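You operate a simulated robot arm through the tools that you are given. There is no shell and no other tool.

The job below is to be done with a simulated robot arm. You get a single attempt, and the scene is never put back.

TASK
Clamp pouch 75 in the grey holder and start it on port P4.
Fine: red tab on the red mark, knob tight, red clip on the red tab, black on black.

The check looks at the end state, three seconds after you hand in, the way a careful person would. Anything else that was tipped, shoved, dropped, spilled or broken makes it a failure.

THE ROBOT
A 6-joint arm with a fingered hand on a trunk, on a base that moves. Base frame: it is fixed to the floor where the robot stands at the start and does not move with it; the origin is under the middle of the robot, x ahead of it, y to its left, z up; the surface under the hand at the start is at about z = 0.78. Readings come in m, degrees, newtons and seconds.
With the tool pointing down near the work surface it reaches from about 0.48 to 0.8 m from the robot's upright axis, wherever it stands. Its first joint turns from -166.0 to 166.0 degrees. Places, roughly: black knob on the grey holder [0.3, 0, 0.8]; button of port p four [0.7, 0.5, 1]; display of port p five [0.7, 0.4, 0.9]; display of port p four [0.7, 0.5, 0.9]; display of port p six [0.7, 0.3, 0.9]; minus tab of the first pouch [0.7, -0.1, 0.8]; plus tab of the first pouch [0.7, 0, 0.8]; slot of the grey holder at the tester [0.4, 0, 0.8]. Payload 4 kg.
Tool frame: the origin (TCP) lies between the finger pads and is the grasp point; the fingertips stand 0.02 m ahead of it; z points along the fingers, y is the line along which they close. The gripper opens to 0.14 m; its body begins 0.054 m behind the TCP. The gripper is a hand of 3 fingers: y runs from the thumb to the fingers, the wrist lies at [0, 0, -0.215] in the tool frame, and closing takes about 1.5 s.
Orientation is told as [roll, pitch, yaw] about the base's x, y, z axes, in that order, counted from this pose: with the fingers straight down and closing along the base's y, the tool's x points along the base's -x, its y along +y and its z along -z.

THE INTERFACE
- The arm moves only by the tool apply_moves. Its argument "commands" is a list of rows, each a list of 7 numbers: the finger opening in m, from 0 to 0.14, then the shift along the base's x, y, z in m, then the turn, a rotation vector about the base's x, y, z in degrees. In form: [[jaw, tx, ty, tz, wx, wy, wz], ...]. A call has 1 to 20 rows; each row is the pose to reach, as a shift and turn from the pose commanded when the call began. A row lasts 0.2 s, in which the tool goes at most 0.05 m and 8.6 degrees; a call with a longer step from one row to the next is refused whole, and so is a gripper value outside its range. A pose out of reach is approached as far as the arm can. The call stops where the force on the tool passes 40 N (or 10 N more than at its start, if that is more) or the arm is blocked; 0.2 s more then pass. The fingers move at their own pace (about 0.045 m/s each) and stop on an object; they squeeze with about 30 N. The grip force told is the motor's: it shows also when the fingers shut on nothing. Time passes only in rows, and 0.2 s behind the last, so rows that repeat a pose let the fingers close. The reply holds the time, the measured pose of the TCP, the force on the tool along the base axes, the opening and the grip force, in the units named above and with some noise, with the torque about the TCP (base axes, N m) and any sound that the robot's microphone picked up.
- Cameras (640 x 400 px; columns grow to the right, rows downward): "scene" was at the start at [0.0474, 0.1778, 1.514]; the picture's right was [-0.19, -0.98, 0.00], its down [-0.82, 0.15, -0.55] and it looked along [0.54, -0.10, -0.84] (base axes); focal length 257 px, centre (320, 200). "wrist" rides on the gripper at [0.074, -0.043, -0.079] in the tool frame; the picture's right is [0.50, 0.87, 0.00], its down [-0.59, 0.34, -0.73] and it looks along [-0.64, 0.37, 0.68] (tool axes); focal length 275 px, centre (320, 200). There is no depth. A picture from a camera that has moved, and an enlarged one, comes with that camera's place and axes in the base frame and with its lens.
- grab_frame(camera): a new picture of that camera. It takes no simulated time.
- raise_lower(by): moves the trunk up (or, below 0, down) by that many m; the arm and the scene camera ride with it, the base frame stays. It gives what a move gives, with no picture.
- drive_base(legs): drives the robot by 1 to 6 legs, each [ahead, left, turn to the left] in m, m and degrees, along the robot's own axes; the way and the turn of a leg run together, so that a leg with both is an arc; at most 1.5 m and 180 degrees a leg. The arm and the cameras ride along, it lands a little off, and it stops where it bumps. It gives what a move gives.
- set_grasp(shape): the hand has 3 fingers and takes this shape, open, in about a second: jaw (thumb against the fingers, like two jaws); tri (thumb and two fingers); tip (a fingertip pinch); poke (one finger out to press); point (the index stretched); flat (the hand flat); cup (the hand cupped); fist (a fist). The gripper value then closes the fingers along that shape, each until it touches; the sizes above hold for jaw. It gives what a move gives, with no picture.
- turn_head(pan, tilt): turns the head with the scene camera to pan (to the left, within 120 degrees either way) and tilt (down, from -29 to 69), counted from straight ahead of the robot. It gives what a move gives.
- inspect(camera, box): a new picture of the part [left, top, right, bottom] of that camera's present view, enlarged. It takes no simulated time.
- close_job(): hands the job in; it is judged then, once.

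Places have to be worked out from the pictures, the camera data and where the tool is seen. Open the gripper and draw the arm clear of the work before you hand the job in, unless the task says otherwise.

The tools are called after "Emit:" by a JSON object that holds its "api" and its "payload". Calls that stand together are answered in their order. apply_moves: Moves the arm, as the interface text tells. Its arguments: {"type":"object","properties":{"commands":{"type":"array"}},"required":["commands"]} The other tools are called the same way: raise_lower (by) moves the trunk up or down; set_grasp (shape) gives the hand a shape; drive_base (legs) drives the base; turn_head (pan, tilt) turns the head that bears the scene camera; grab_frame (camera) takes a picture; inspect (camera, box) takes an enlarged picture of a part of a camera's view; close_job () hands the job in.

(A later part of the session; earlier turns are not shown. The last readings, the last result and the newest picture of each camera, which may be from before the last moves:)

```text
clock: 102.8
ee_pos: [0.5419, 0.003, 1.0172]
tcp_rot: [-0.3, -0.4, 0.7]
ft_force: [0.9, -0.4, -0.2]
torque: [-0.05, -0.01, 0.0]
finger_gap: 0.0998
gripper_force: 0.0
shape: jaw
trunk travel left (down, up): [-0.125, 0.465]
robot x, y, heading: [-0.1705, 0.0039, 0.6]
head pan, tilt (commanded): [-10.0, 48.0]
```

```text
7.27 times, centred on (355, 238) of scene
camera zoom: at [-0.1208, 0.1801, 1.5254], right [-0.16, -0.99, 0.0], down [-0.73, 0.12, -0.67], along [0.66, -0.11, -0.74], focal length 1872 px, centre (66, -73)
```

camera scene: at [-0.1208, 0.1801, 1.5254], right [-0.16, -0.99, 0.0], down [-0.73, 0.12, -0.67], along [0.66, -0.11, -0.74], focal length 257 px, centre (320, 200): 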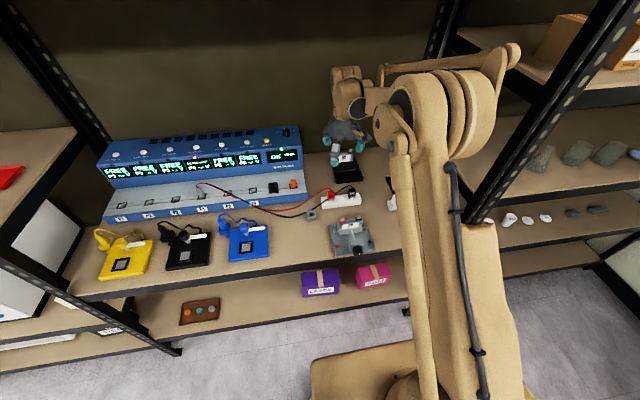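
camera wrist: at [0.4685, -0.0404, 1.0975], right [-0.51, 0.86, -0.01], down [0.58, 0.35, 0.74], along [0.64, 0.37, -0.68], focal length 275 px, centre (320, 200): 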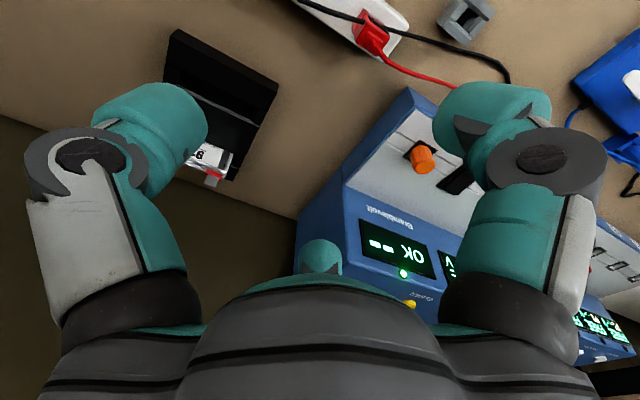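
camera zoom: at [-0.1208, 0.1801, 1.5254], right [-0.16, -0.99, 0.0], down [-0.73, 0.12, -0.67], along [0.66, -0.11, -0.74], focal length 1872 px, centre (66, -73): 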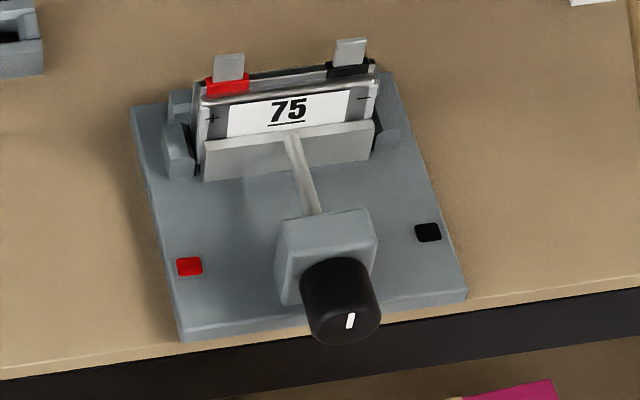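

Leads appear to be thin flexible curves, and the red clip (16.5 × 23 mm, top z ≈ 0.843, bar top ≈ 0.808) is centred at (0.513, 0.034). I yaw to -60° so that one finger comes on its +y side and the others on its ±x faces, and move above it.

Emit:
{"api": "apply_moves", "payload": {"commands": [[0.07, -0.004, 0.004, -0.01, 0.04, 0.05, -7.6], [0.07, -0.008, 0.008, -0.02, 0.07, 0.1, -15.2], [0.07, -0.012, 0.012, -0.03, 0.11, 0.15, -22.7], [0.07, -0.016, 0.016, -0.04, 0.15, 0.2, -30.3], [0.07, -0.02, 0.02, -0.05, 0.19, 0.25, -37.9], [0.07, -0.024, 0.024, -0.06, 0.22, 0.3, -45.5], [0.07, -0.028, 0.028, -0.07, 0.26, 0.35, -53.1], [0.07, -0.029, 0.031, -0.08, 0.3, 0.4, -60.6], [0.07, -0.029, 0.031, -0.08, 0.3, 0.4, -60.6]]}}

Emit:
{"api": "grab_frame", "payload": {"camera": "wrist"}}

Emit:
{"api": "inspect", "payload": {"camera": "scene", "box": [300, 150, 380, 220]}}

```text
clock: 104.8
ee_pos: [0.5126, 0.0331, 0.9381]
tcp_rot: [-0.2, -0.1, -60.0]
ft_force: [1.0, -1.0, -0.5]
torque: [0.01, -0.01, -0.03]
finger_gap: 0.0704
gripper_force: 0.1
shape: jaw
trunk travel left (down, up): [-0.125, 0.465]
robot x, y, heading: [-0.1737, 0.0002, 0.9]
head pan, tilt (commanded): [-10.0, 48.0]
```

```text
taken
camera wrist: at [0.4388, 0.0766, 1.0181], right [0.5, 0.87, 0.0], down [0.59, -0.34, 0.73], along [0.63, -0.37, -0.68], focal length 275 px, centre (320, 200)
```

wrist: 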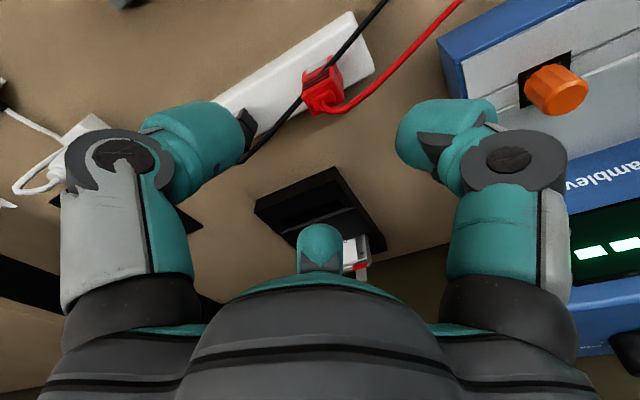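

```text
5.71 times, centred on (340, 185) of scene
camera zoom: at [-0.1209, 0.1801, 1.5254], right [-0.16, -0.99, 0.0], down [-0.73, 0.12, -0.67], along [0.66, -0.11, -0.74], focal length 1471 px, centre (206, 286)
```

zoom: 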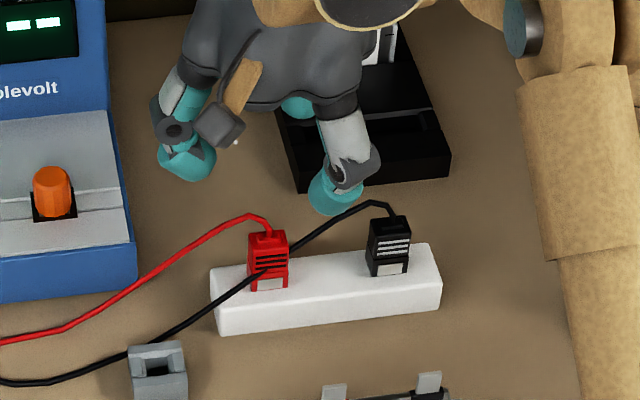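

Emit:
{"api": "inspect", "payload": {"camera": "wrist", "box": [260, 30, 400, 130]}}

```text
4.00 times, centred on (330, 80) of wrist
camera zoom: at [0.4388, 0.0766, 1.0181], right [0.5, 0.87, 0.0], down [0.59, -0.34, 0.73], along [0.63, -0.37, -0.68], focal length 1101 px, centre (280, 680)
```

zoom: 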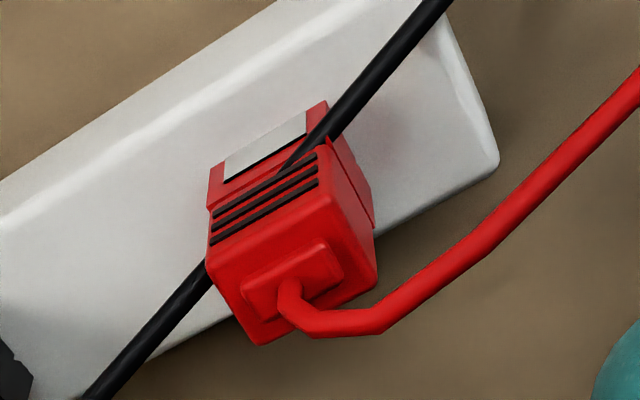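

The black lead visibly passes through the red clip, so leads don't collide. Second fix gives the clip centre ≈ (0.5145, 0.0345); I shift +1.5 mm and lower to z ≈ 0.834 with a moderate opening.

Emit:
{"api": "apply_moves", "payload": {"commands": [[0.055, 0.001, 0.0005, -0.02, 0, 0, 0], [0.055, 0.0015, 0.0005, -0.04, 0, 0, 0], [0.055, 0.0015, 0.0005, -0.06, 0, 0, 0], [0.055, 0.0015, 0.0005, -0.075, 0, 0, 0], [0.055, 0.0015, 0.0005, -0.09, 0, 0, 0], [0.055, 0.0015, 0.0005, -0.1, 0, 0, 0], [0.055, 0.0015, 0.0005, -0.104, 0, 0, 0], [0.055, 0.0015, 0.0005, -0.104, 0, 0, 0]]}}

Emit:
{"api": "grab_frame", "payload": {"camera": "wrist"}}

Emit:
{"api": "inspect", "payload": {"camera": "scene", "box": [300, 150, 380, 220]}}

```text
clock: 106.6
ee_pos: [0.5158, 0.0342, 0.8337]
tcp_rot: [-0.3, 0.0, -59.9]
ft_force: [-0.2, -0.1, 0.1]
torque: [0.0, -0.03, -0.02]
finger_gap: 0.0551
gripper_force: 0.0
shape: jaw
trunk travel left (down, up): [-0.125, 0.465]
robot x, y, heading: [-0.1714, 0.007, 0.7]
head pan, tilt (commanded): [-10.0, 48.0]
```

```text
taken
camera wrist: at [0.4413, 0.0773, 0.9143], right [0.5, 0.87, 0.0], down [0.59, -0.34, 0.73], along [0.63, -0.37, -0.68], focal length 275 px, centre (320, 200)
```

wrist: 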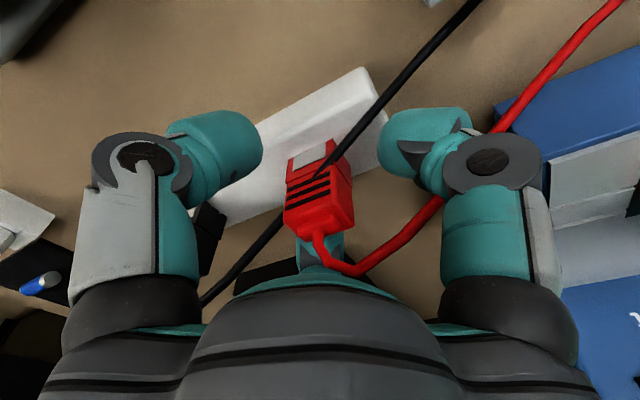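

```text
5.71 times, centred on (340, 185) of scene
camera zoom: at [-0.1209, 0.1801, 1.5254], right [-0.16, -0.99, 0.0], down [-0.73, 0.12, -0.67], along [0.66, -0.11, -0.74], focal length 1471 px, centre (206, 286)
```

zoom: 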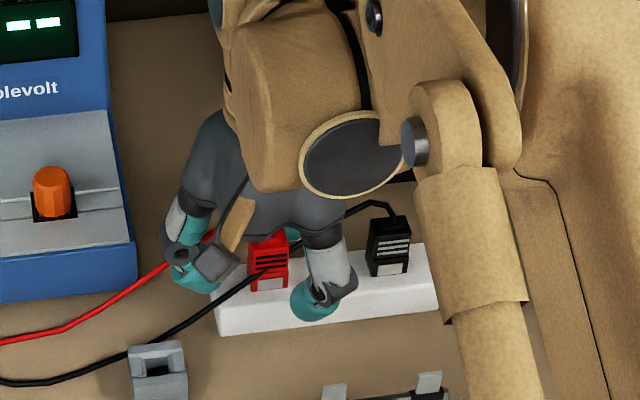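

The clip is centred between the fingers. I close on it.

Emit:
{"api": "apply_moves", "payload": {"commands": [[0.0, 0, 0, 0, 0, 0, 0], [0.0, 0, 0, 0, 0, 0, 0], [0.0, 0, 0, 0, 0, 0, 0], [0.0, 0, 0, 0, 0, 0, 0], [0.0, 0, 0, 0, 0, 0, 0], [0.0, 0, 0, 0, 0, 0, 0]]}}

Emit:
{"api": "grab_frame", "payload": {"camera": "wrist"}}

Emit:
{"api": "inspect", "payload": {"camera": "scene", "box": [300, 170, 370, 220]}}

```text
clock: 108.0
ee_pos: [0.5154, 0.0344, 0.8335]
tcp_rot: [-0.2, 0.0, -59.9]
ft_force: [0.3, 1.9, -1.4]
torque: [0.03, -0.01, 0.0]
finger_gap: 0.0193
gripper_force: 29.9
shape: jaw
trunk travel left (down, up): [-0.125, 0.465]
robot x, y, heading: [-0.1775, 0.0019, 0.9]
head pan, tilt (commanded): [-10.0, 48.0]
```

```text
taken
camera wrist: at [0.4414, 0.0773, 0.9143], right [0.5, 0.87, 0.0], down [0.59, -0.34, 0.73], along [0.63, -0.37, -0.68], focal length 275 px, centre (320, 200)
```

wrist: 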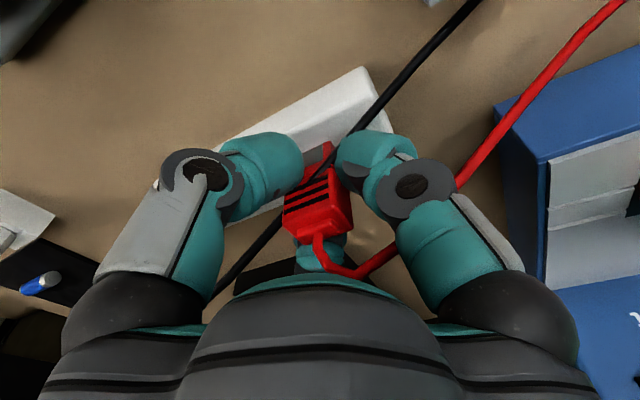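

```text
8.00 times, centred on (335, 195) of scene
camera zoom: at [-0.1207, 0.1803, 1.5254], right [-0.16, -0.99, 0.0], down [-0.73, 0.12, -0.67], along [0.66, -0.11, -0.74], focal length 2059 px, centre (200, 240)
```

zoom: 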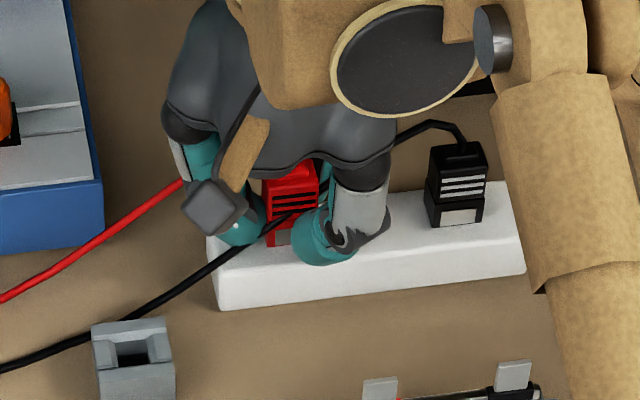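

Held with little side load. I lift the red clip off the bar.

Emit:
{"api": "apply_moves", "payload": {"commands": [[0.0, 0, 0, 0.003, 0, 0, 0], [0.0, 0, 0, 0.008, 0, 0, 0], [0.0, 0, 0, 0.015, 0, 0, 0], [0.0, 0, 0, 0.025, 0, 0, 0], [0.0, 0, 0, 0.04, 0, 0, 0], [0.0, 0, 0, 0.06, 0, 0, 0], [0.0, 0, 0, 0.08, 0, 0, 0], [0.0, 0, 0, 0.1, 0, 0, 0], [0.0, 0, 0, 0.1, 0, 0, 0]]}}

Emit:
{"api": "grab_frame", "payload": {"camera": "wrist"}}

Emit:
{"api": "inspect", "payload": {"camera": "scene", "box": [280, 150, 390, 260]}}

```text
clock: 110.0
ee_pos: [0.5163, 0.0355, 0.9345]
tcp_rot: [-0.2, 0.0, -59.9]
ft_force: [-0.3, 0.1, -1.0]
torque: [-0.03, -0.04, -0.01]
finger_gap: 0.0196
gripper_force: 29.6
shape: jaw
trunk travel left (down, up): [-0.125, 0.465]
robot x, y, heading: [-0.1709, 0.0051, 0.5]
head pan, tilt (commanded): [-10.0, 48.0]
```

```text
taken
camera wrist: at [0.4416, 0.0782, 1.0138], right [0.5, 0.87, 0.0], down [0.59, -0.34, 0.73], along [0.63, -0.37, -0.68], focal length 275 px, centre (320, 200)
```

wrist: 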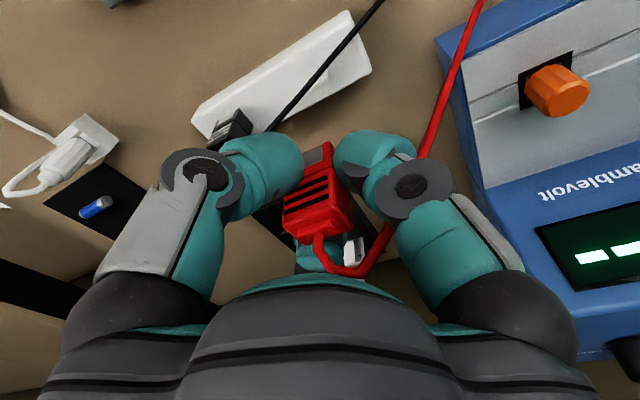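

```text
3.64 times, centred on (335, 205) of scene
camera zoom: at [-0.1208, 0.1801, 1.5254], right [-0.16, -0.99, 0.0], down [-0.73, 0.12, -0.67], along [0.66, -0.11, -0.74], focal length 936 px, centre (266, 182)
```

zoom: 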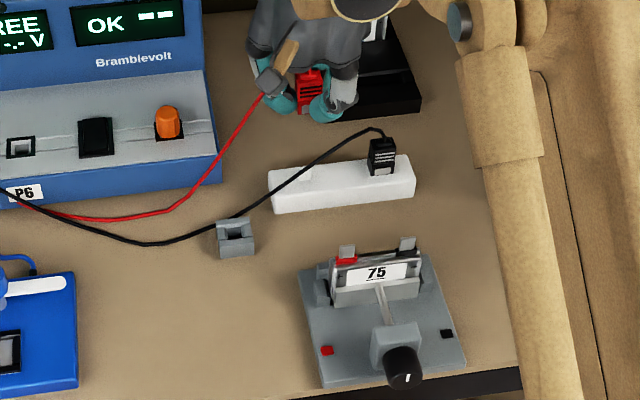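

Red clip is in hand and its lead follows freely. I carry it above the red tab at about (0.379, 0.0235), keeping ~15 mm clearance over the tab.

Emit:
{"api": "apply_moves", "payload": {"commands": [[0.0, -0.015, -0.001, 0, 0, 0, 0], [0.0, -0.035, -0.003, 0, 0, 0, 0], [0.0, -0.06, -0.005, 0, 0, 0, 0], [0.0, -0.085, -0.007, 0, 0, 0, 0], [0.0, -0.105, -0.009, 0, 0, 0, 0], [0.0, -0.125, -0.0105, 0, 0, 0, 0], [0.0, -0.136, -0.0115, -0.01, 0, 0, 0], [0.0, -0.136, -0.0115, -0.02, 0, 0, 0], [0.0, -0.136, -0.0115, -0.02, 0, 0, 0]]}}

Emit:
{"api": "grab_frame", "payload": {"camera": "wrist"}}

Emit:
{"api": "inspect", "payload": {"camera": "scene", "box": [325, 205, 385, 255]}}

```text
clock: 112.0
ee_pos: [0.3806, 0.024, 0.9141]
tcp_rot: [-0.2, 0.0, -59.9]
ft_force: [-0.6, 0.1, -0.7]
torque: [-0.03, -0.02, 0.01]
finger_gap: 0.0195
gripper_force: 30.4
shape: jaw
trunk travel left (down, up): [-0.125, 0.465]
robot x, y, heading: [-0.1767, 0.0046, 0.7]
head pan, tilt (commanded): [-10.0, 48.0]
```

```text
taken
camera wrist: at [0.3049, 0.066, 0.9936], right [0.5, 0.87, 0.0], down [0.59, -0.34, 0.73], along [0.63, -0.37, -0.68], focal length 275 px, centre (320, 200)
```

wrist: 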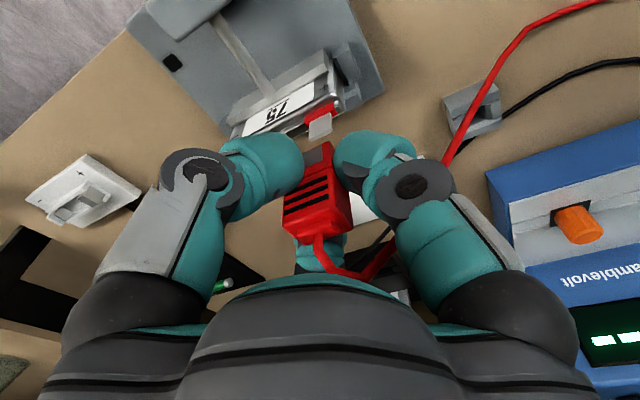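

```text
8.00 times, centred on (355, 230) of scene
camera zoom: at [-0.121, 0.1801, 1.5254], right [-0.16, -0.99, 0.0], down [-0.73, 0.12, -0.67], along [0.66, -0.11, -0.74], focal length 2059 px, centre (40, -40)
```

zoom: 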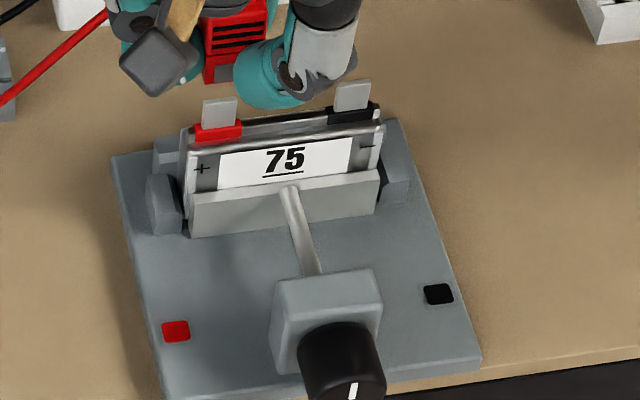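

Emit:
{"api": "inspect", "payload": {"camera": "wrist", "box": [260, 80, 380, 155]}}

Emit:
{"api": "inspect", "payload": {"camera": "scene", "box": [338, 202, 374, 225]}}

```text
5.33 times, centred on (320, 118) of wrist
camera zoom: at [0.3049, 0.066, 0.9936], right [0.5, 0.87, 0.0], down [0.59, -0.34, 0.73], along [0.63, -0.37, -0.68], focal length 1468 px, centre (320, 640)
```

zoom: 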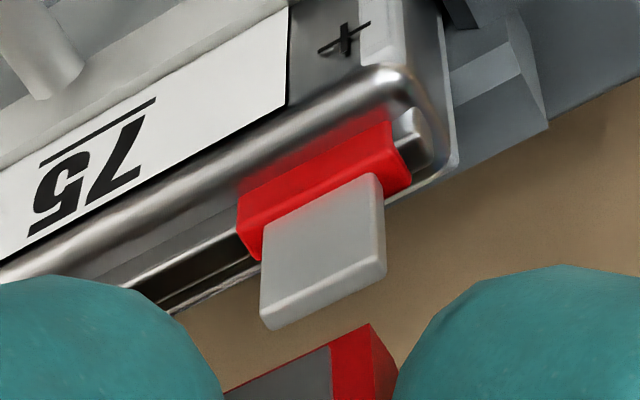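

```text
16.00 times, centred on (356, 214) of scene
camera zoom: at [-0.121, 0.1801, 1.5254], right [-0.16, -0.99, 0.0], down [-0.73, 0.12, -0.67], along [0.66, -0.11, -0.74], focal length 4119 px, centre (-256, -16)
```

zoom: 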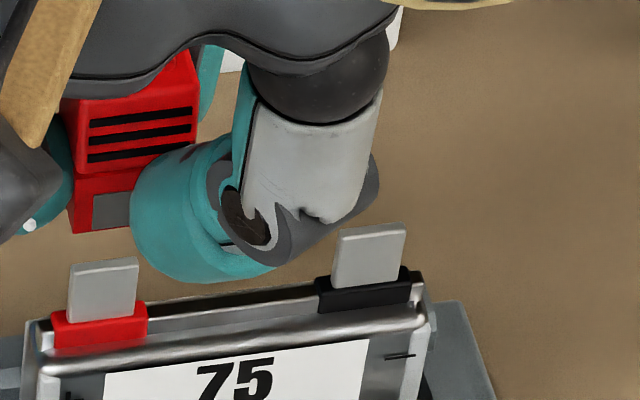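

Tab top is at (0.381, 0.0224, 0.862); the clip's centre is at about (0.379, 0.021) with its bottom at z ≈ 0.887. I shift by (+1.8, +1.2) mm and lower to just above the tab.

Emit:
{"api": "apply_moves", "payload": {"commands": [[0.0, 0.001, 0.0006, -0.004, 0, 0, 0], [0.0, 0.0018, 0.0012, -0.01, 0, 0, 0], [0.0, 0.0018, 0.0012, -0.016, 0, 0, 0], [0.0, 0.0018, 0.0012, -0.021, 0, 0, 0], [0.0, 0.0018, 0.0012, -0.021, 0, 0, 0]]}}

Emit:
{"api": "inspect", "payload": {"camera": "wrist", "box": [260, 100, 380, 200]}}

Emit:
{"api": "inspect", "payload": {"camera": "scene", "box": [338, 205, 374, 228]}}

```text
clock: 113.2
ee_pos: [0.3821, 0.0235, 0.8925]
tcp_rot: [-0.1, 0.0, -60.0]
ft_force: [-0.4, 0.1, 0.0]
torque: [0.0, 0.0, -0.02]
finger_gap: 0.0195
gripper_force: 30.0
shape: jaw
trunk travel left (down, up): [-0.125, 0.465]
robot x, y, heading: [-0.175, 0.0087, 0.6]
head pan, tilt (commanded): [-10.0, 48.0]
```

```text
4.00 times, centred on (320, 150) of wrist
camera zoom: at [0.3073, 0.0669, 0.9731], right [0.5, 0.87, 0.0], down [0.59, -0.34, 0.73], along [0.63, -0.37, -0.68], focal length 1101 px, centre (320, 400)
```

zoom: 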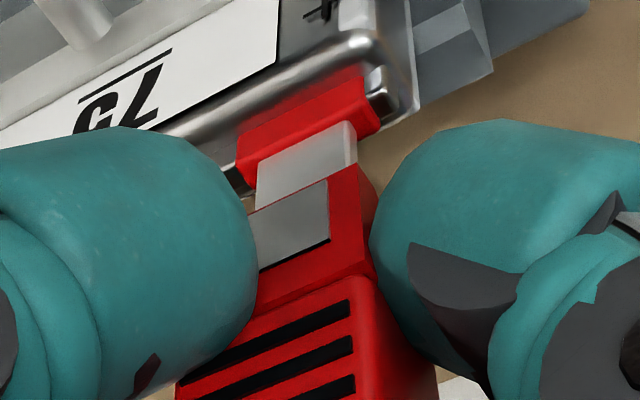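

```text
16.00 times, centred on (356, 216) of scene
camera zoom: at [-0.121, 0.1801, 1.5254], right [-0.16, -0.99, 0.0], down [-0.73, 0.12, -0.67], along [0.66, -0.11, -0.74], focal length 4119 px, centre (-256, -64)
```

zoom: 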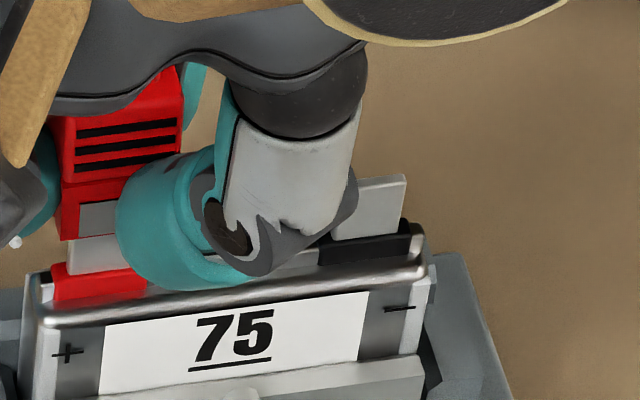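

The clip's bottom is at the tab's top edge and aligned to about 1 mm. I nudge -0.8 mm in x and push down slowly, checking the force.

Emit:
{"api": "apply_moves", "payload": {"commands": [[0.0, -0.0008, 0.0004, 0, 0, 0, 0], [0.0, -0.0008, 0.0004, -0.002, 0, 0, 0], [0.0, -0.0008, 0.0004, -0.004, 0, 0, 0], [0.0, -0.0008, 0.0004, -0.006, 0, 0, 0], [0.0, -0.0008, 0.0004, -0.006, 0, 0, 0]]}}

Emit:
{"api": "inspect", "payload": {"camera": "scene", "box": [338, 205, 374, 228]}}

```text
clock: 114.4
ee_pos: [0.3797, 0.0249, 0.8863]
tcp_rot: [-0.2, 0.0, -59.9]
ft_force: [-0.5, 0.8, -0.2]
torque: [-0.03, 0.01, 0.01]
finger_gap: 0.0194
gripper_force: 29.8
shape: jaw
trunk travel left (down, up): [-0.125, 0.465]
robot x, y, heading: [-0.1744, 0.0029, 0.6]
head pan, tilt (commanded): [-10.0, 48.0]
```

```text
16.00 times, centred on (356, 216) of scene
camera zoom: at [-0.121, 0.1801, 1.5254], right [-0.16, -0.99, 0.0], down [-0.73, 0.12, -0.67], along [0.66, -0.11, -0.74], focal length 4119 px, centre (-256, -64)
```

zoom: 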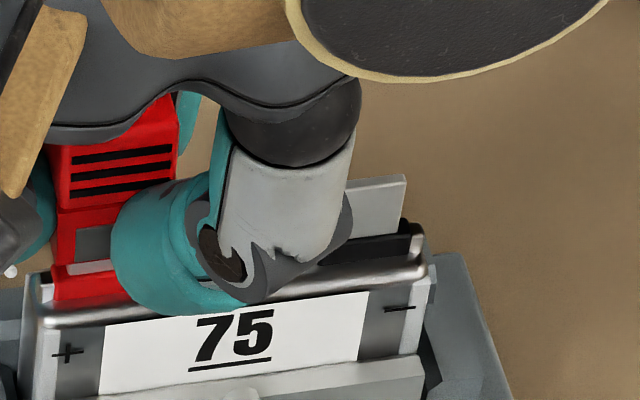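

No resistance; the tab is entering the clip. I keep pushing down in small steps.

Emit:
{"api": "apply_moves", "payload": {"commands": [[0.0, 0, 0, -0.002, 0, 0, 0], [0.0, 0, 0, -0.004, 0, 0, 0], [0.0, 0, 0, -0.006, 0, 0, 0], [0.0, 0, 0, -0.007, 0, 0, 0], [0.0, 0, 0, -0.007, 0, 0, 0]]}}

Emit:
{"api": "inspect", "payload": {"camera": "scene", "box": [338, 205, 374, 228]}}

Emit:
{"api": "inspect", "payload": {"camera": "wrist", "box": [250, 80, 390, 220]}}

```text
clock: 115.6
ee_pos: [0.381, 0.025, 0.8792]
tcp_rot: [-0.1, 0.0, -59.9]
ft_force: [-0.2, -1.1, 0.1]
torque: [0.0, 0.02, -0.01]
finger_gap: 0.0197
gripper_force: 30.2
shape: jaw
trunk travel left (down, up): [-0.125, 0.465]
robot x, y, heading: [-0.1718, 0.0011, 0.7]
head pan, tilt (commanded): [-10.0, 48.0]
```

```text
16.00 times, centred on (356, 216) of scene
camera zoom: at [-0.121, 0.18, 1.5254], right [-0.16, -0.99, 0.0], down [-0.73, 0.12, -0.67], along [0.66, -0.11, -0.74], focal length 4119 px, centre (-256, -64)
```

zoom: 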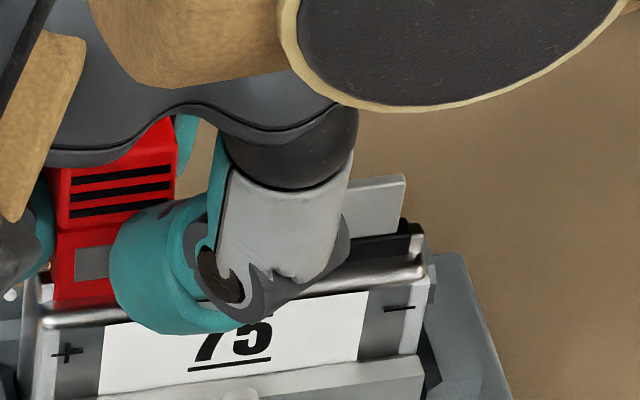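

```text
2.86 times, centred on (320, 150) of wrist
camera zoom: at [0.3062, 0.0673, 0.9598], right [0.5, 0.87, 0.0], down [0.59, -0.34, 0.73], along [0.63, -0.37, -0.68], focal length 786 px, centre (320, 343)
```

zoom: 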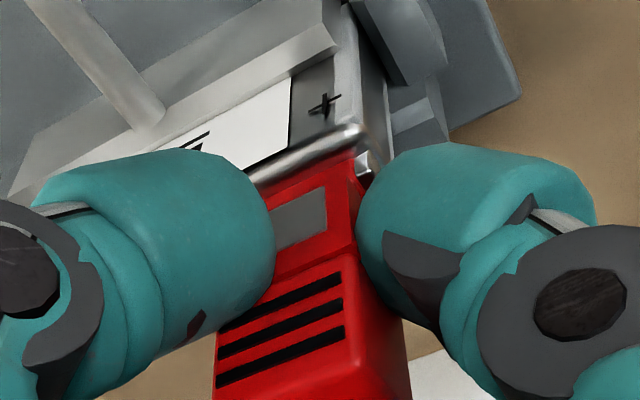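

Emit:
{"api": "apply_moves", "payload": {"commands": [[0.0, 0, 0, -0.0015, 0, 0, 0], [0.0, 0, 0, -0.003, 0, 0, 0], [0.0, 0, 0, -0.004, 0, 0, 0], [0.0, 0, 0, -0.004, 0, 0, 0]]}}

```text
clock: 116.6
ee_pos: [0.3798, 0.0247, 0.8743]
tcp_rot: [-0.2, 0.0, -59.9]
ft_force: [0.3, -0.9, -0.3]
torque: [0.01, 0.01, -0.02]
finger_gap: 0.0194
gripper_force: 29.8
shape: jaw
trunk travel left (down, up): [-0.125, 0.465]
robot x, y, heading: [-0.1745, 0.0004, 0.7]
head pan, tilt (commanded): [-10.0, 48.0]
```

Emit:
{"api": "apply_moves", "payload": {"commands": [[0.0, 0, 0, -0.001, 0, 0, 0], [0.0, 0, 0, -0.002, 0, 0, 0], [0.0, 0, 0, -0.003, 0, 0, 0], [0.0, 0, 0, -0.003, 0, 0, 0]]}}

Emit:
{"api": "inspect", "payload": {"camera": "scene", "box": [338, 205, 374, 228]}}

Emit:
{"api": "inspect", "payload": {"camera": "wrist", "box": [250, 80, 390, 220]}}

```text
clock: 117.6
ee_pos: [0.3801, 0.0259, 0.8723]
tcp_rot: [-0.2, 0.1, -59.9]
ft_force: [0.0, 0.6, 0.4]
torque: [0.01, 0.02, 0.03]
finger_gap: 0.0198
gripper_force: 30.2
shape: jaw
trunk travel left (down, up): [-0.125, 0.465]
robot x, y, heading: [-0.1719, 0.0011, 0.6]
head pan, tilt (commanded): [-10.0, 48.0]
```

```text
16.00 times, centred on (356, 216) of scene
camera zoom: at [-0.121, 0.1801, 1.5254], right [-0.16, -0.99, 0.0], down [-0.73, 0.12, -0.67], along [0.66, -0.11, -0.74], focal length 4119 px, centre (-256, -64)
```

zoom: 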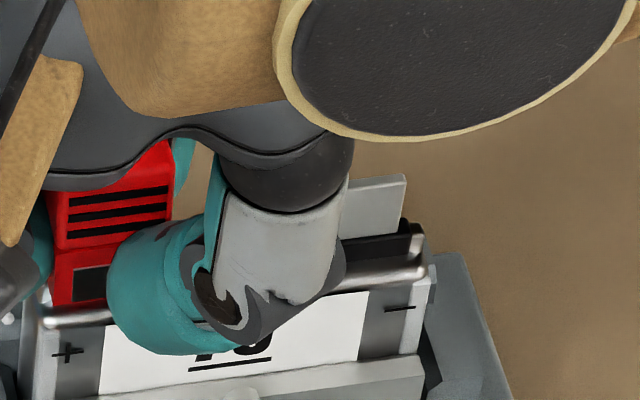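

```text
2.86 times, centred on (320, 150) of wrist
camera zoom: at [0.3059, 0.0676, 0.9534], right [0.5, 0.87, 0.0], down [0.59, -0.34, 0.73], along [0.63, -0.37, -0.68], focal length 786 px, centre (320, 343)
```

zoom: 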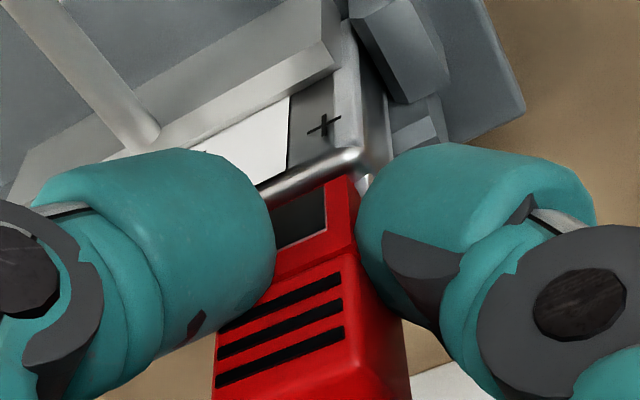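

Still free at z ≈ 0.873. I continue in 1 mm steps until the clip seats on the red band.

Emit:
{"api": "apply_moves", "payload": {"commands": [[0.0, 0, 0, -0.001, 0, 0, 0], [0.0, 0, 0, -0.002, 0, 0, 0], [0.0, 0, 0, -0.002, 0, 0, 0]]}}

```text
clock: 118.4
ee_pos: [0.3793, 0.0245, 0.8711]
tcp_rot: [-0.1, 0.0, -59.9]
ft_force: [2.1, 0.4, 19.2]
torque: [-0.04, -0.04, 0.02]
finger_gap: 0.0196
gripper_force: 30.3
shape: jaw
trunk travel left (down, up): [-0.125, 0.465]
robot x, y, heading: [-0.174, 0.0002, 0.7]
head pan, tilt (commanded): [-10.0, 48.0]
```

Contact at 19 N: the clip bottoms out. I press a touch more to make sure it is seated and look.

Emit:
{"api": "apply_moves", "payload": {"commands": [[0.0, 0, 0, -0.0007, 0, 0, 0], [0.0, 0, 0, -0.0007, 0, 0, 0]]}}

Emit:
{"api": "inspect", "payload": {"camera": "scene", "box": [330, 200, 378, 235]}}

Emit:
{"api": "inspect", "payload": {"camera": "scene", "box": [160, 130, 260, 210]}}

```text
clock: 119.0
ee_pos: [0.379, 0.025, 0.8722]
tcp_rot: [-0.1, -0.1, -59.9]
ft_force: [4.7, 1.1, 32.4]
torque: [-0.03, -0.08, 0.02]
finger_gap: 0.02
gripper_force: 30.4
shape: jaw
trunk travel left (down, up): [-0.125, 0.465]
robot x, y, heading: [-0.1738, 0.0017, 0.6]
head pan, tilt (commanded): [-10.0, 48.0]
```

```text
11.43 times, centred on (354, 218) of scene
camera zoom: at [-0.1233, 0.1802, 1.5257], right [-0.16, -0.99, 0.0], down [-0.73, 0.12, -0.67], along [0.66, -0.11, -0.74], focal length 2942 px, centre (-69, 0)
```

zoom: 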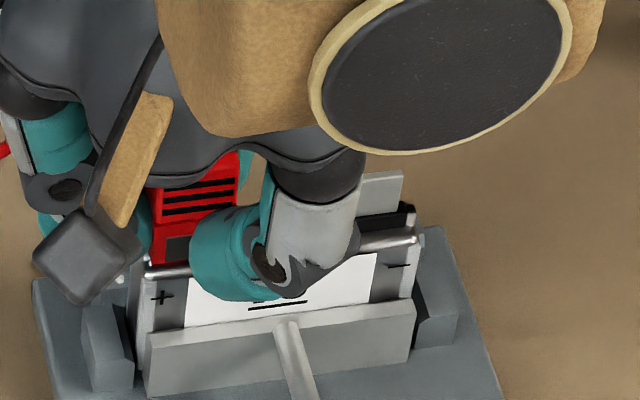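

```text
5.00 times, centred on (210, 170) of scene
camera zoom: at [-0.1233, 0.1802, 1.5257], right [-0.16, -0.99, 0.0], down [-0.73, 0.12, -0.67], along [0.66, -0.11, -0.74], focal length 1287 px, centre (870, 350)
```

zoom: 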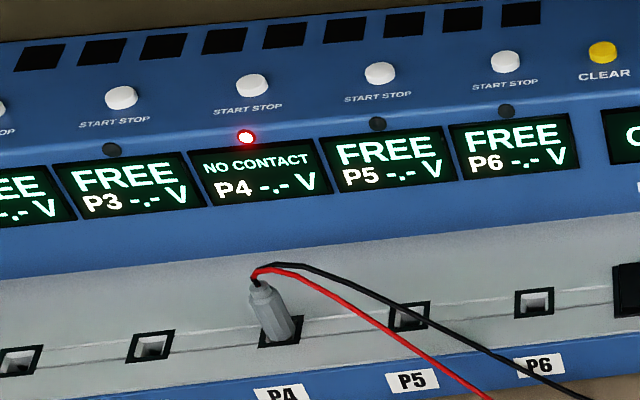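

The clip is seated. I relieve the push, open the fingers a little and lift away slowly.

Emit:
{"api": "apply_moves", "payload": {"commands": [[0.0, 0, 0, 0.001, 0, 0, 0], [0.024, 0, 0, 0.001, 0, 0, 0], [0.03, 0, 0, 0.001, 0, 0, 0], [0.036, 0, 0, 0.001, 0, 0, 0], [0.038, 0, 0, 0.001, 0, 0, 0], [0.038, 0, 0, 0.001, 0, 0, 0]]}}

Emit:
{"api": "inspect", "payload": {"camera": "wrist", "box": [230, 60, 410, 260]}}

```text
clock: 120.4
ee_pos: [0.3805, 0.0233, 0.8709]
tcp_rot: [-0.2, 0.0, -60.0]
ft_force: [-0.6, -0.1, 0.2]
torque: [-0.01, -0.01, -0.01]
finger_gap: 0.0376
gripper_force: 0.2
shape: jaw
trunk travel left (down, up): [-0.125, 0.465]
robot x, y, heading: [-0.176, 0.0014, 0.8]
head pan, tilt (commanded): [-10.0, 48.0]
```

```text
2.00 times, centred on (320, 160) of wrist
camera zoom: at [0.3062, 0.067, 0.9511], right [0.5, 0.87, 0.0], down [0.59, -0.34, 0.73], along [0.63, -0.37, -0.68], focal length 551 px, centre (320, 280)
```

zoom: 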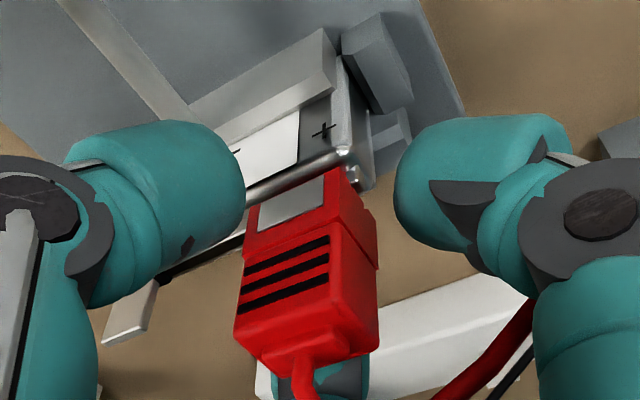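

Released cleanly; the red clip stays on the red tab. I lift the hand clear.

Emit:
{"api": "apply_moves", "payload": {"commands": [[0.04, 0, 0, 0.005, 0, 0, 0], [0.044, 0, 0, 0.015, 0, 0, 0], [0.05, 0, 0, 0.03, 0, 0, 0], [0.055, 0, 0, 0.05, 0, 0, 0], [0.06, 0, 0, 0.07, 0, 0, 0], [0.06, 0, 0, 0.09, 0, 0, 0], [0.06, 0, 0, 0.11, 0, 0, 0]]}}

Emit:
{"api": "grab_frame", "payload": {"camera": "scene"}}

Emit:
{"api": "inspect", "payload": {"camera": "scene", "box": [300, 170, 390, 250]}}

Emit:
{"api": "grab_frame", "payload": {"camera": "wrist"}}

```text
clock: 122.0
ee_pos: [0.3777, 0.0249, 0.9827]
tcp_rot: [-0.3, 0.0, -60.0]
ft_force: [0.5, -0.5, 0.2]
torque: [0.02, 0.02, -0.02]
finger_gap: 0.0597
gripper_force: 0.0
shape: jaw
trunk travel left (down, up): [-0.125, 0.465]
robot x, y, heading: [-0.1737, 0.0022, 0.7]
head pan, tilt (commanded): [-10.0, 48.0]
```

```text
taken
camera scene: at [-0.1214, 0.1801, 1.5254], right [-0.16, -0.99, 0.0], down [-0.73, 0.12, -0.67], along [0.66, -0.11, -0.74], focal length 257 px, centre (320, 200)
```

scene: 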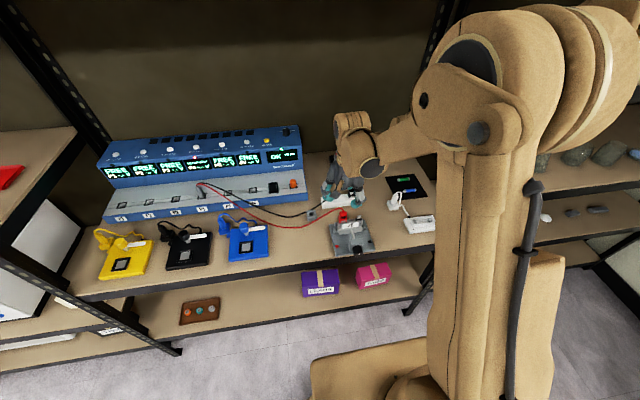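

```text
5.00 times, centred on (345, 210) of scene
camera zoom: at [-0.1214, 0.1801, 1.5254], right [-0.16, -0.99, 0.0], down [-0.73, 0.12, -0.67], along [0.66, -0.11, -0.74], focal length 1287 px, centre (195, 150)
```

zoom: 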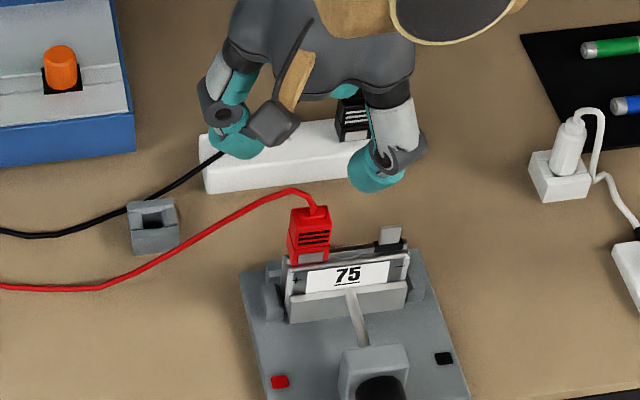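

```text
taken
camera wrist: at [0.3044, 0.0671, 1.062], right [0.5, 0.87, 0.0], down [0.59, -0.34, 0.73], along [0.63, -0.37, -0.68], focal length 275 px, centre (320, 200)
```

wrist: 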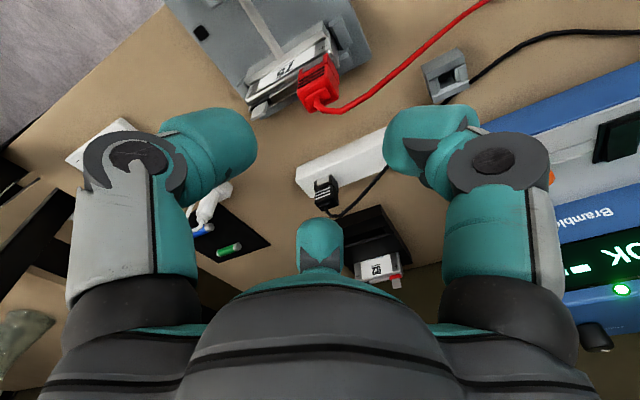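

The red clip sits on the red tab. Now for the black clip near (0.514, -0.046): I rotate back to yaw 0 (thumb toward -y) while moving above it.

Emit:
{"api": "apply_moves", "payload": {"commands": [[0.06, 0.015, -0.008, 0, 0, 0, 7.5], [0.06, 0.03, -0.016, 0, 0, 0, 15], [0.06, 0.05, -0.026, 0, 0, 0, 22.5], [0.06, 0.07, -0.036, 0, 0, 0, 30], [0.06, 0.09, -0.046, -0.005, 0, 0, 37.5], [0.06, 0.11, -0.056, -0.015, 0, 0, 45], [0.06, 0.125, -0.064, -0.025, 0, 0, 52.5], [0.06, 0.136, -0.07, -0.035, 0, 0, 60], [0.06, 0.136, -0.07, -0.035, 0, 0, 60]]}}

Emit:
{"api": "grab_frame", "payload": {"camera": "wrist"}}

Emit:
{"api": "inspect", "payload": {"camera": "scene", "box": [320, 150, 390, 215]}}

```text
clock: 124.0
ee_pos: [0.517, -0.0436, 0.9458]
tcp_rot: [-0.2, 0.0, 0.2]
ft_force: [0.1, 0.4, -0.2]
torque: [0.01, 0.02, 0.02]
finger_gap: 0.0599
gripper_force: 0.1
shape: jaw
trunk travel left (down, up): [-0.125, 0.465]
robot x, y, heading: [-0.177, -0.0029, 0.9]
head pan, tilt (commanded): [-10.0, 48.0]
```

```text
taken
camera wrist: at [0.4426, -0.0884, 1.0266], right [-0.5, 0.86, 0.0], down [0.59, 0.34, 0.73], along [0.63, 0.37, -0.68], focal length 275 px, centre (320, 200)
```

wrist: 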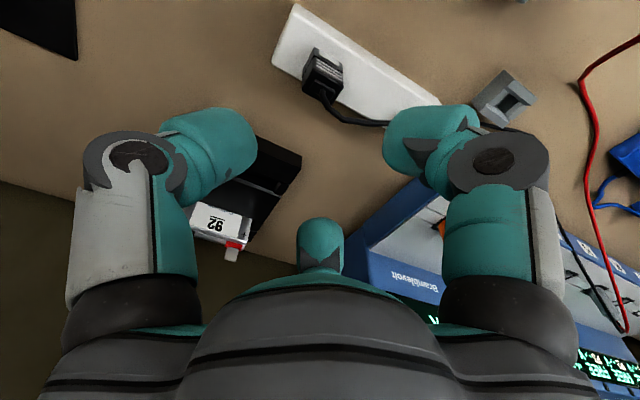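

```text
6.15 times, centred on (355, 182) of scene
camera zoom: at [-0.121, 0.18, 1.5254], right [-0.16, -0.99, 0.0], down [-0.73, 0.12, -0.67], along [0.66, -0.11, -0.74], focal length 1584 px, centre (105, 308)
```

zoom: 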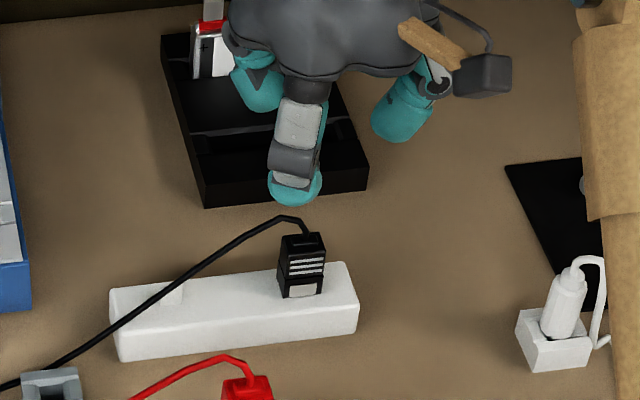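

Emit:
{"api": "inspect", "payload": {"camera": "wrist", "box": [260, 20, 400, 130]}}

```text
3.64 times, centred on (330, 75) of wrist
camera zoom: at [0.4426, -0.0884, 1.0266], right [-0.5, 0.86, 0.0], down [0.59, 0.34, 0.73], along [0.63, 0.37, -0.68], focal length 1001 px, centre (284, 654)
```

zoom: 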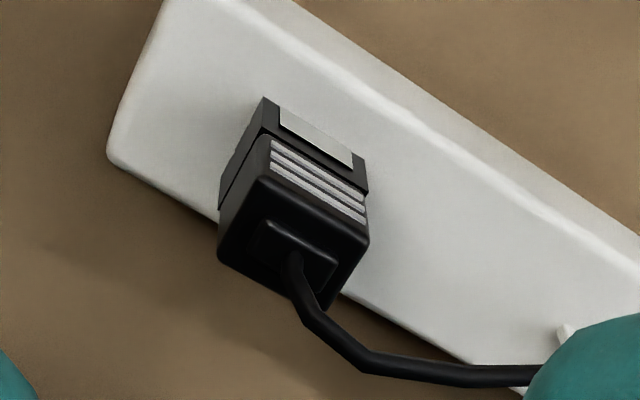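

Black clip's centre is at (0.5155, -0.044). I correct by about 1 mm and lower around it with the same opening as before.

Emit:
{"api": "apply_moves", "payload": {"commands": [[0.055, -0.001, 0.0012, -0.02, 0, 0, 0], [0.055, -0.001, 0.0012, -0.04, 0, 0, 0], [0.055, -0.001, 0.0012, -0.06, 0, 0, 0], [0.055, -0.001, 0.0012, -0.08, 0, 0, 0], [0.055, -0.001, 0.0012, -0.095, 0, 0, 0], [0.055, -0.001, 0.0012, -0.107, 0, 0, 0], [0.055, -0.001, 0.0012, -0.1125, 0, 0, 0], [0.055, -0.001, 0.0012, -0.1125, 0, 0, 0]]}}

Emit:
{"api": "grab_frame", "payload": {"camera": "wrist"}}

Emit:
{"api": "inspect", "payload": {"camera": "scene", "box": [320, 150, 390, 215]}}

```text
clock: 125.8
ee_pos: [0.5156, -0.0427, 0.8342]
tcp_rot: [-0.2, 0.1, 0.1]
ft_force: [-0.5, 0.3, 0.5]
torque: [0.03, 0.0, 0.0]
finger_gap: 0.0553
gripper_force: 0.0
shape: jaw
trunk travel left (down, up): [-0.125, 0.465]
robot x, y, heading: [-0.1757, -0.0024, 0.8]
head pan, tilt (commanded): [-10.0, 48.0]
```

```text
taken
camera wrist: at [0.4417, -0.0853, 0.9143], right [-0.5, 0.87, 0.0], down [0.59, 0.34, 0.73], along [0.64, 0.37, -0.68], focal length 275 px, centre (320, 200)
```

wrist: 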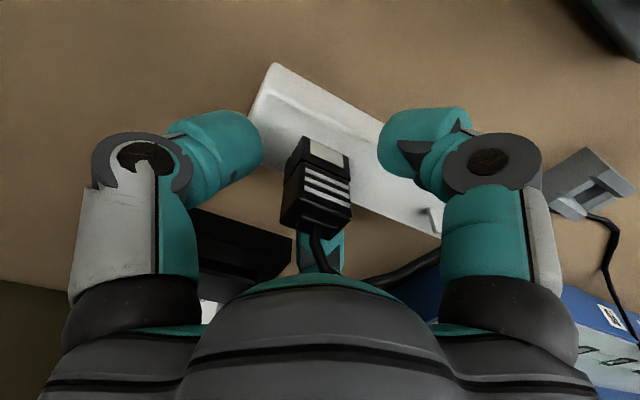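

```text
6.15 times, centred on (355, 182) of scene
camera zoom: at [-0.1209, 0.18, 1.5254], right [-0.16, -0.99, 0.0], down [-0.73, 0.12, -0.67], along [0.66, -0.11, -0.74], focal length 1584 px, centre (105, 308)
```

zoom: 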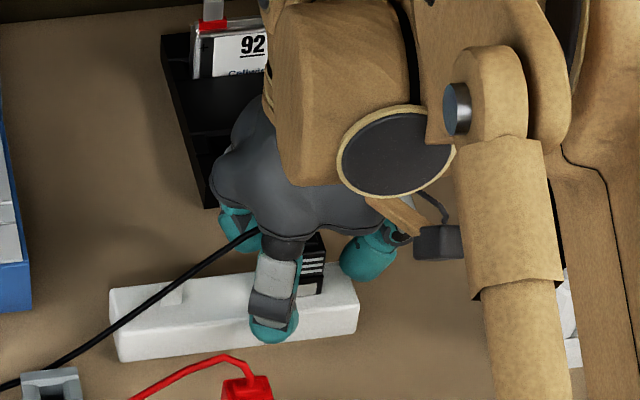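

The clip is centred in the wrist view as the red one was. I close on it.

Emit:
{"api": "apply_moves", "payload": {"commands": [[0.0, 0, 0, 0, 0, 0, 0], [0.0, 0, 0, 0, 0, 0, 0], [0.0, 0, 0, 0, 0, 0, 0], [0.0, 0, 0, 0, 0, 0, 0], [0.0, 0, 0, 0, 0, 0, 0], [0.0, 0, 0, 0, 0, 0, 0]]}}

Emit:
{"api": "grab_frame", "payload": {"camera": "wrist"}}

```text
clock: 127.2
ee_pos: [0.516, -0.0419, 0.8337]
tcp_rot: [-0.2, 0.0, 0.0]
ft_force: [0.5, -1.2, -1.0]
torque: [-0.06, -0.05, 0.02]
finger_gap: 0.021
gripper_force: 30.1
shape: jaw
trunk travel left (down, up): [-0.125, 0.465]
robot x, y, heading: [-0.1771, 0.0033, 0.6]
head pan, tilt (commanded): [-10.0, 48.0]
```

```text
taken
camera wrist: at [0.4418, -0.0854, 0.9143], right [-0.5, 0.87, 0.0], down [0.59, 0.34, 0.73], along [0.64, 0.37, -0.68], focal length 275 px, centre (320, 200)
```

wrist: 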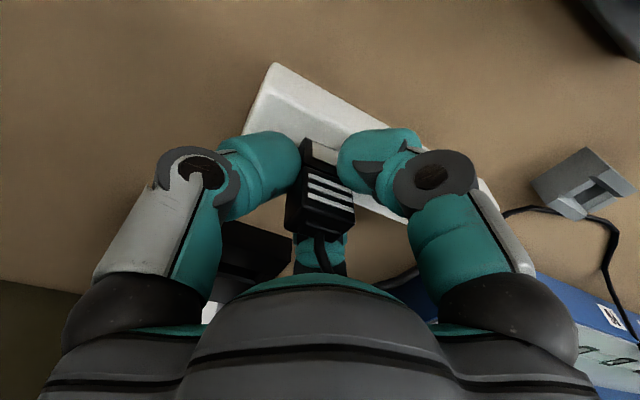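

Held with almost no side load. I lift the black clip off the bar.

Emit:
{"api": "apply_moves", "payload": {"commands": [[0.0, 0, 0, 0.003, 0, 0, 0], [0.0, 0, 0, 0.008, 0, 0, 0], [0.0, 0, 0, 0.015, 0, 0, 0], [0.0, 0, 0, 0.025, 0, 0, 0], [0.0, 0, 0, 0.04, 0, 0, 0], [0.0, 0, 0, 0.06, 0, 0, 0], [0.0, 0, 0, 0.08, 0, 0, 0], [0.0, 0, 0, 0.105, 0, 0, 0], [0.0, 0, 0, 0.105, 0, 0, 0]]}}

Emit:
{"api": "grab_frame", "payload": {"camera": "wrist"}}

Emit:
{"api": "inspect", "payload": {"camera": "scene", "box": [290, 150, 400, 260]}}

```text
clock: 129.2
ee_pos: [0.5194, -0.0444, 0.9385]
tcp_rot: [-0.2, 0.0, 0.1]
ft_force: [0.1, 0.2, 0.0]
torque: [0.01, -0.01, 0.0]
finger_gap: 0.021
gripper_force: 29.9
shape: jaw
trunk travel left (down, up): [-0.125, 0.465]
robot x, y, heading: [-0.1762, 0.0032, 0.5]
head pan, tilt (commanded): [-10.0, 48.0]
```

```text
taken
camera wrist: at [0.4433, -0.0871, 1.0194], right [-0.5, 0.87, 0.0], down [0.59, 0.34, 0.73], along [0.64, 0.37, -0.68], focal length 275 px, centre (320, 200)
```

wrist: 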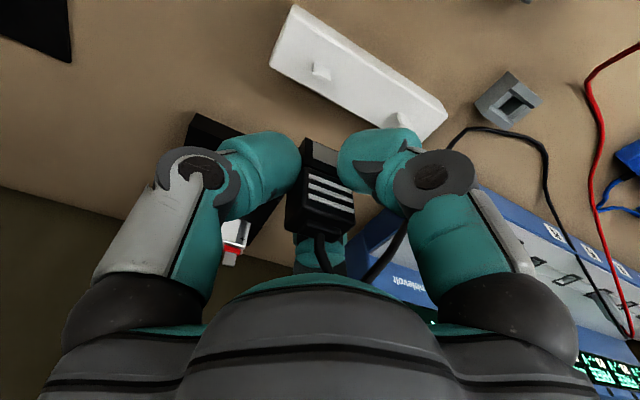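

```text
3.64 times, centred on (345, 205) of scene
camera zoom: at [-0.1208, 0.18, 1.5254], right [-0.16, -0.99, 0.0], down [-0.73, 0.12, -0.67], along [0.66, -0.11, -0.74], focal length 936 px, centre (229, 182)
```

zoom: 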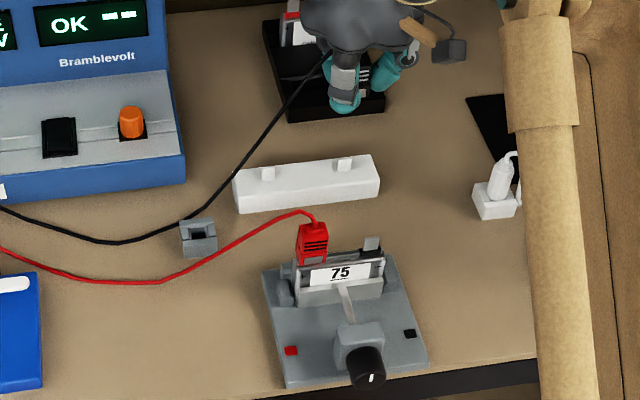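

The bar's dummy tabs show both clips are off. I carry the black clip above the black tab near (0.381, -0.0326).

Emit:
{"api": "apply_moves", "payload": {"commands": [[0.0, -0.015, 0.001, 0, 0, 0, 0], [0.0, -0.035, 0.003, 0, 0, 0, 0], [0.0, -0.06, 0.005, 0, 0, 0, 0], [0.0, -0.085, 0.007, 0, 0, 0, 0], [0.0, -0.105, 0.009, 0, 0, 0, 0], [0.0, -0.125, 0.01, 0, 0, 0, 0], [0.0, -0.136, 0.011, -0.008, 0, 0, 0], [0.0, -0.136, 0.011, -0.018, 0, 0, 0], [0.0, -0.136, 0.011, -0.022, 0, 0, 0], [0.0, -0.136, 0.011, -0.022, 0, 0, 0]]}}

Emit:
{"api": "grab_frame", "payload": {"camera": "wrist"}}

Emit:
{"api": "inspect", "payload": {"camera": "wrist", "box": [260, 80, 380, 155]}}

Emit:
{"api": "inspect", "payload": {"camera": "scene", "box": [338, 202, 374, 225]}}

```text
clock: 131.4
ee_pos: [0.3785, -0.0321, 0.9158]
tcp_rot: [-0.2, 0.0, 0.1]
ft_force: [-0.6, -0.9, -0.4]
torque: [0.0, 0.02, -0.02]
finger_gap: 0.0209
gripper_force: 30.1
shape: jaw
trunk travel left (down, up): [-0.125, 0.465]
robot x, y, heading: [-0.1746, -0.0008, 0.4]
head pan, tilt (commanded): [-10.0, 48.0]
```

```text
taken
camera wrist: at [0.3046, -0.0757, 0.997], right [-0.5, 0.87, 0.0], down [0.59, 0.34, 0.73], along [0.64, 0.37, -0.68], focal length 275 px, centre (320, 200)
```

wrist: 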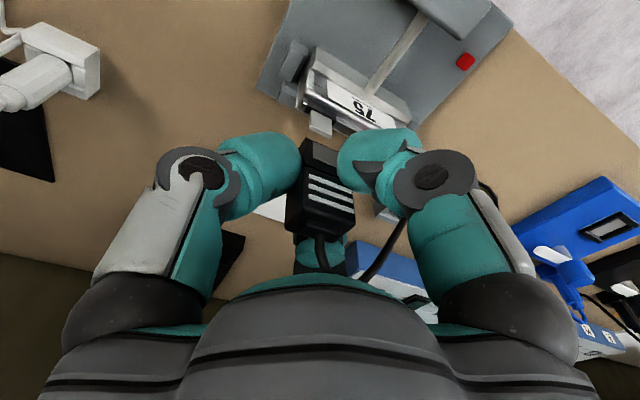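

```text
5.33 times, centred on (320, 118) of wrist
camera zoom: at [0.3046, -0.0757, 0.997], right [-0.5, 0.87, 0.0], down [0.59, 0.34, 0.73], along [0.64, 0.37, -0.68], focal length 1468 px, centre (320, 640)
```

zoom: 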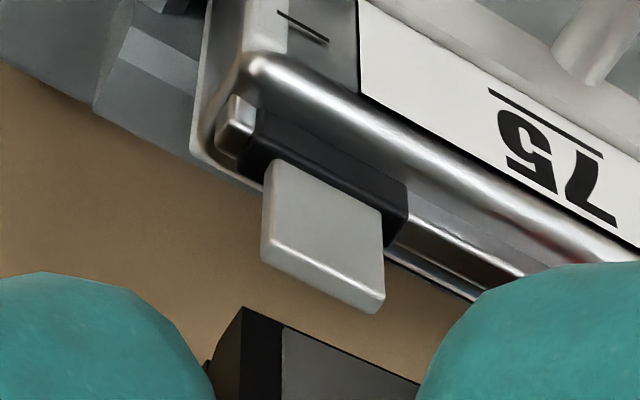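

```text
16.00 times, centred on (356, 214) of scene
camera zoom: at [-0.121, 0.1801, 1.5254], right [-0.16, -0.99, 0.0], down [-0.73, 0.12, -0.67], along [0.66, -0.11, -0.74], focal length 4119 px, centre (-256, -16)
```

zoom: 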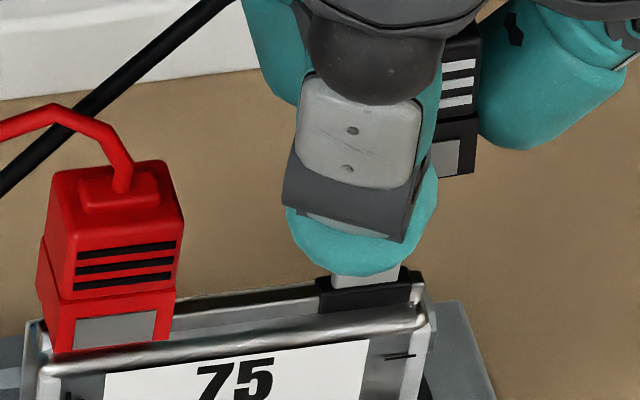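

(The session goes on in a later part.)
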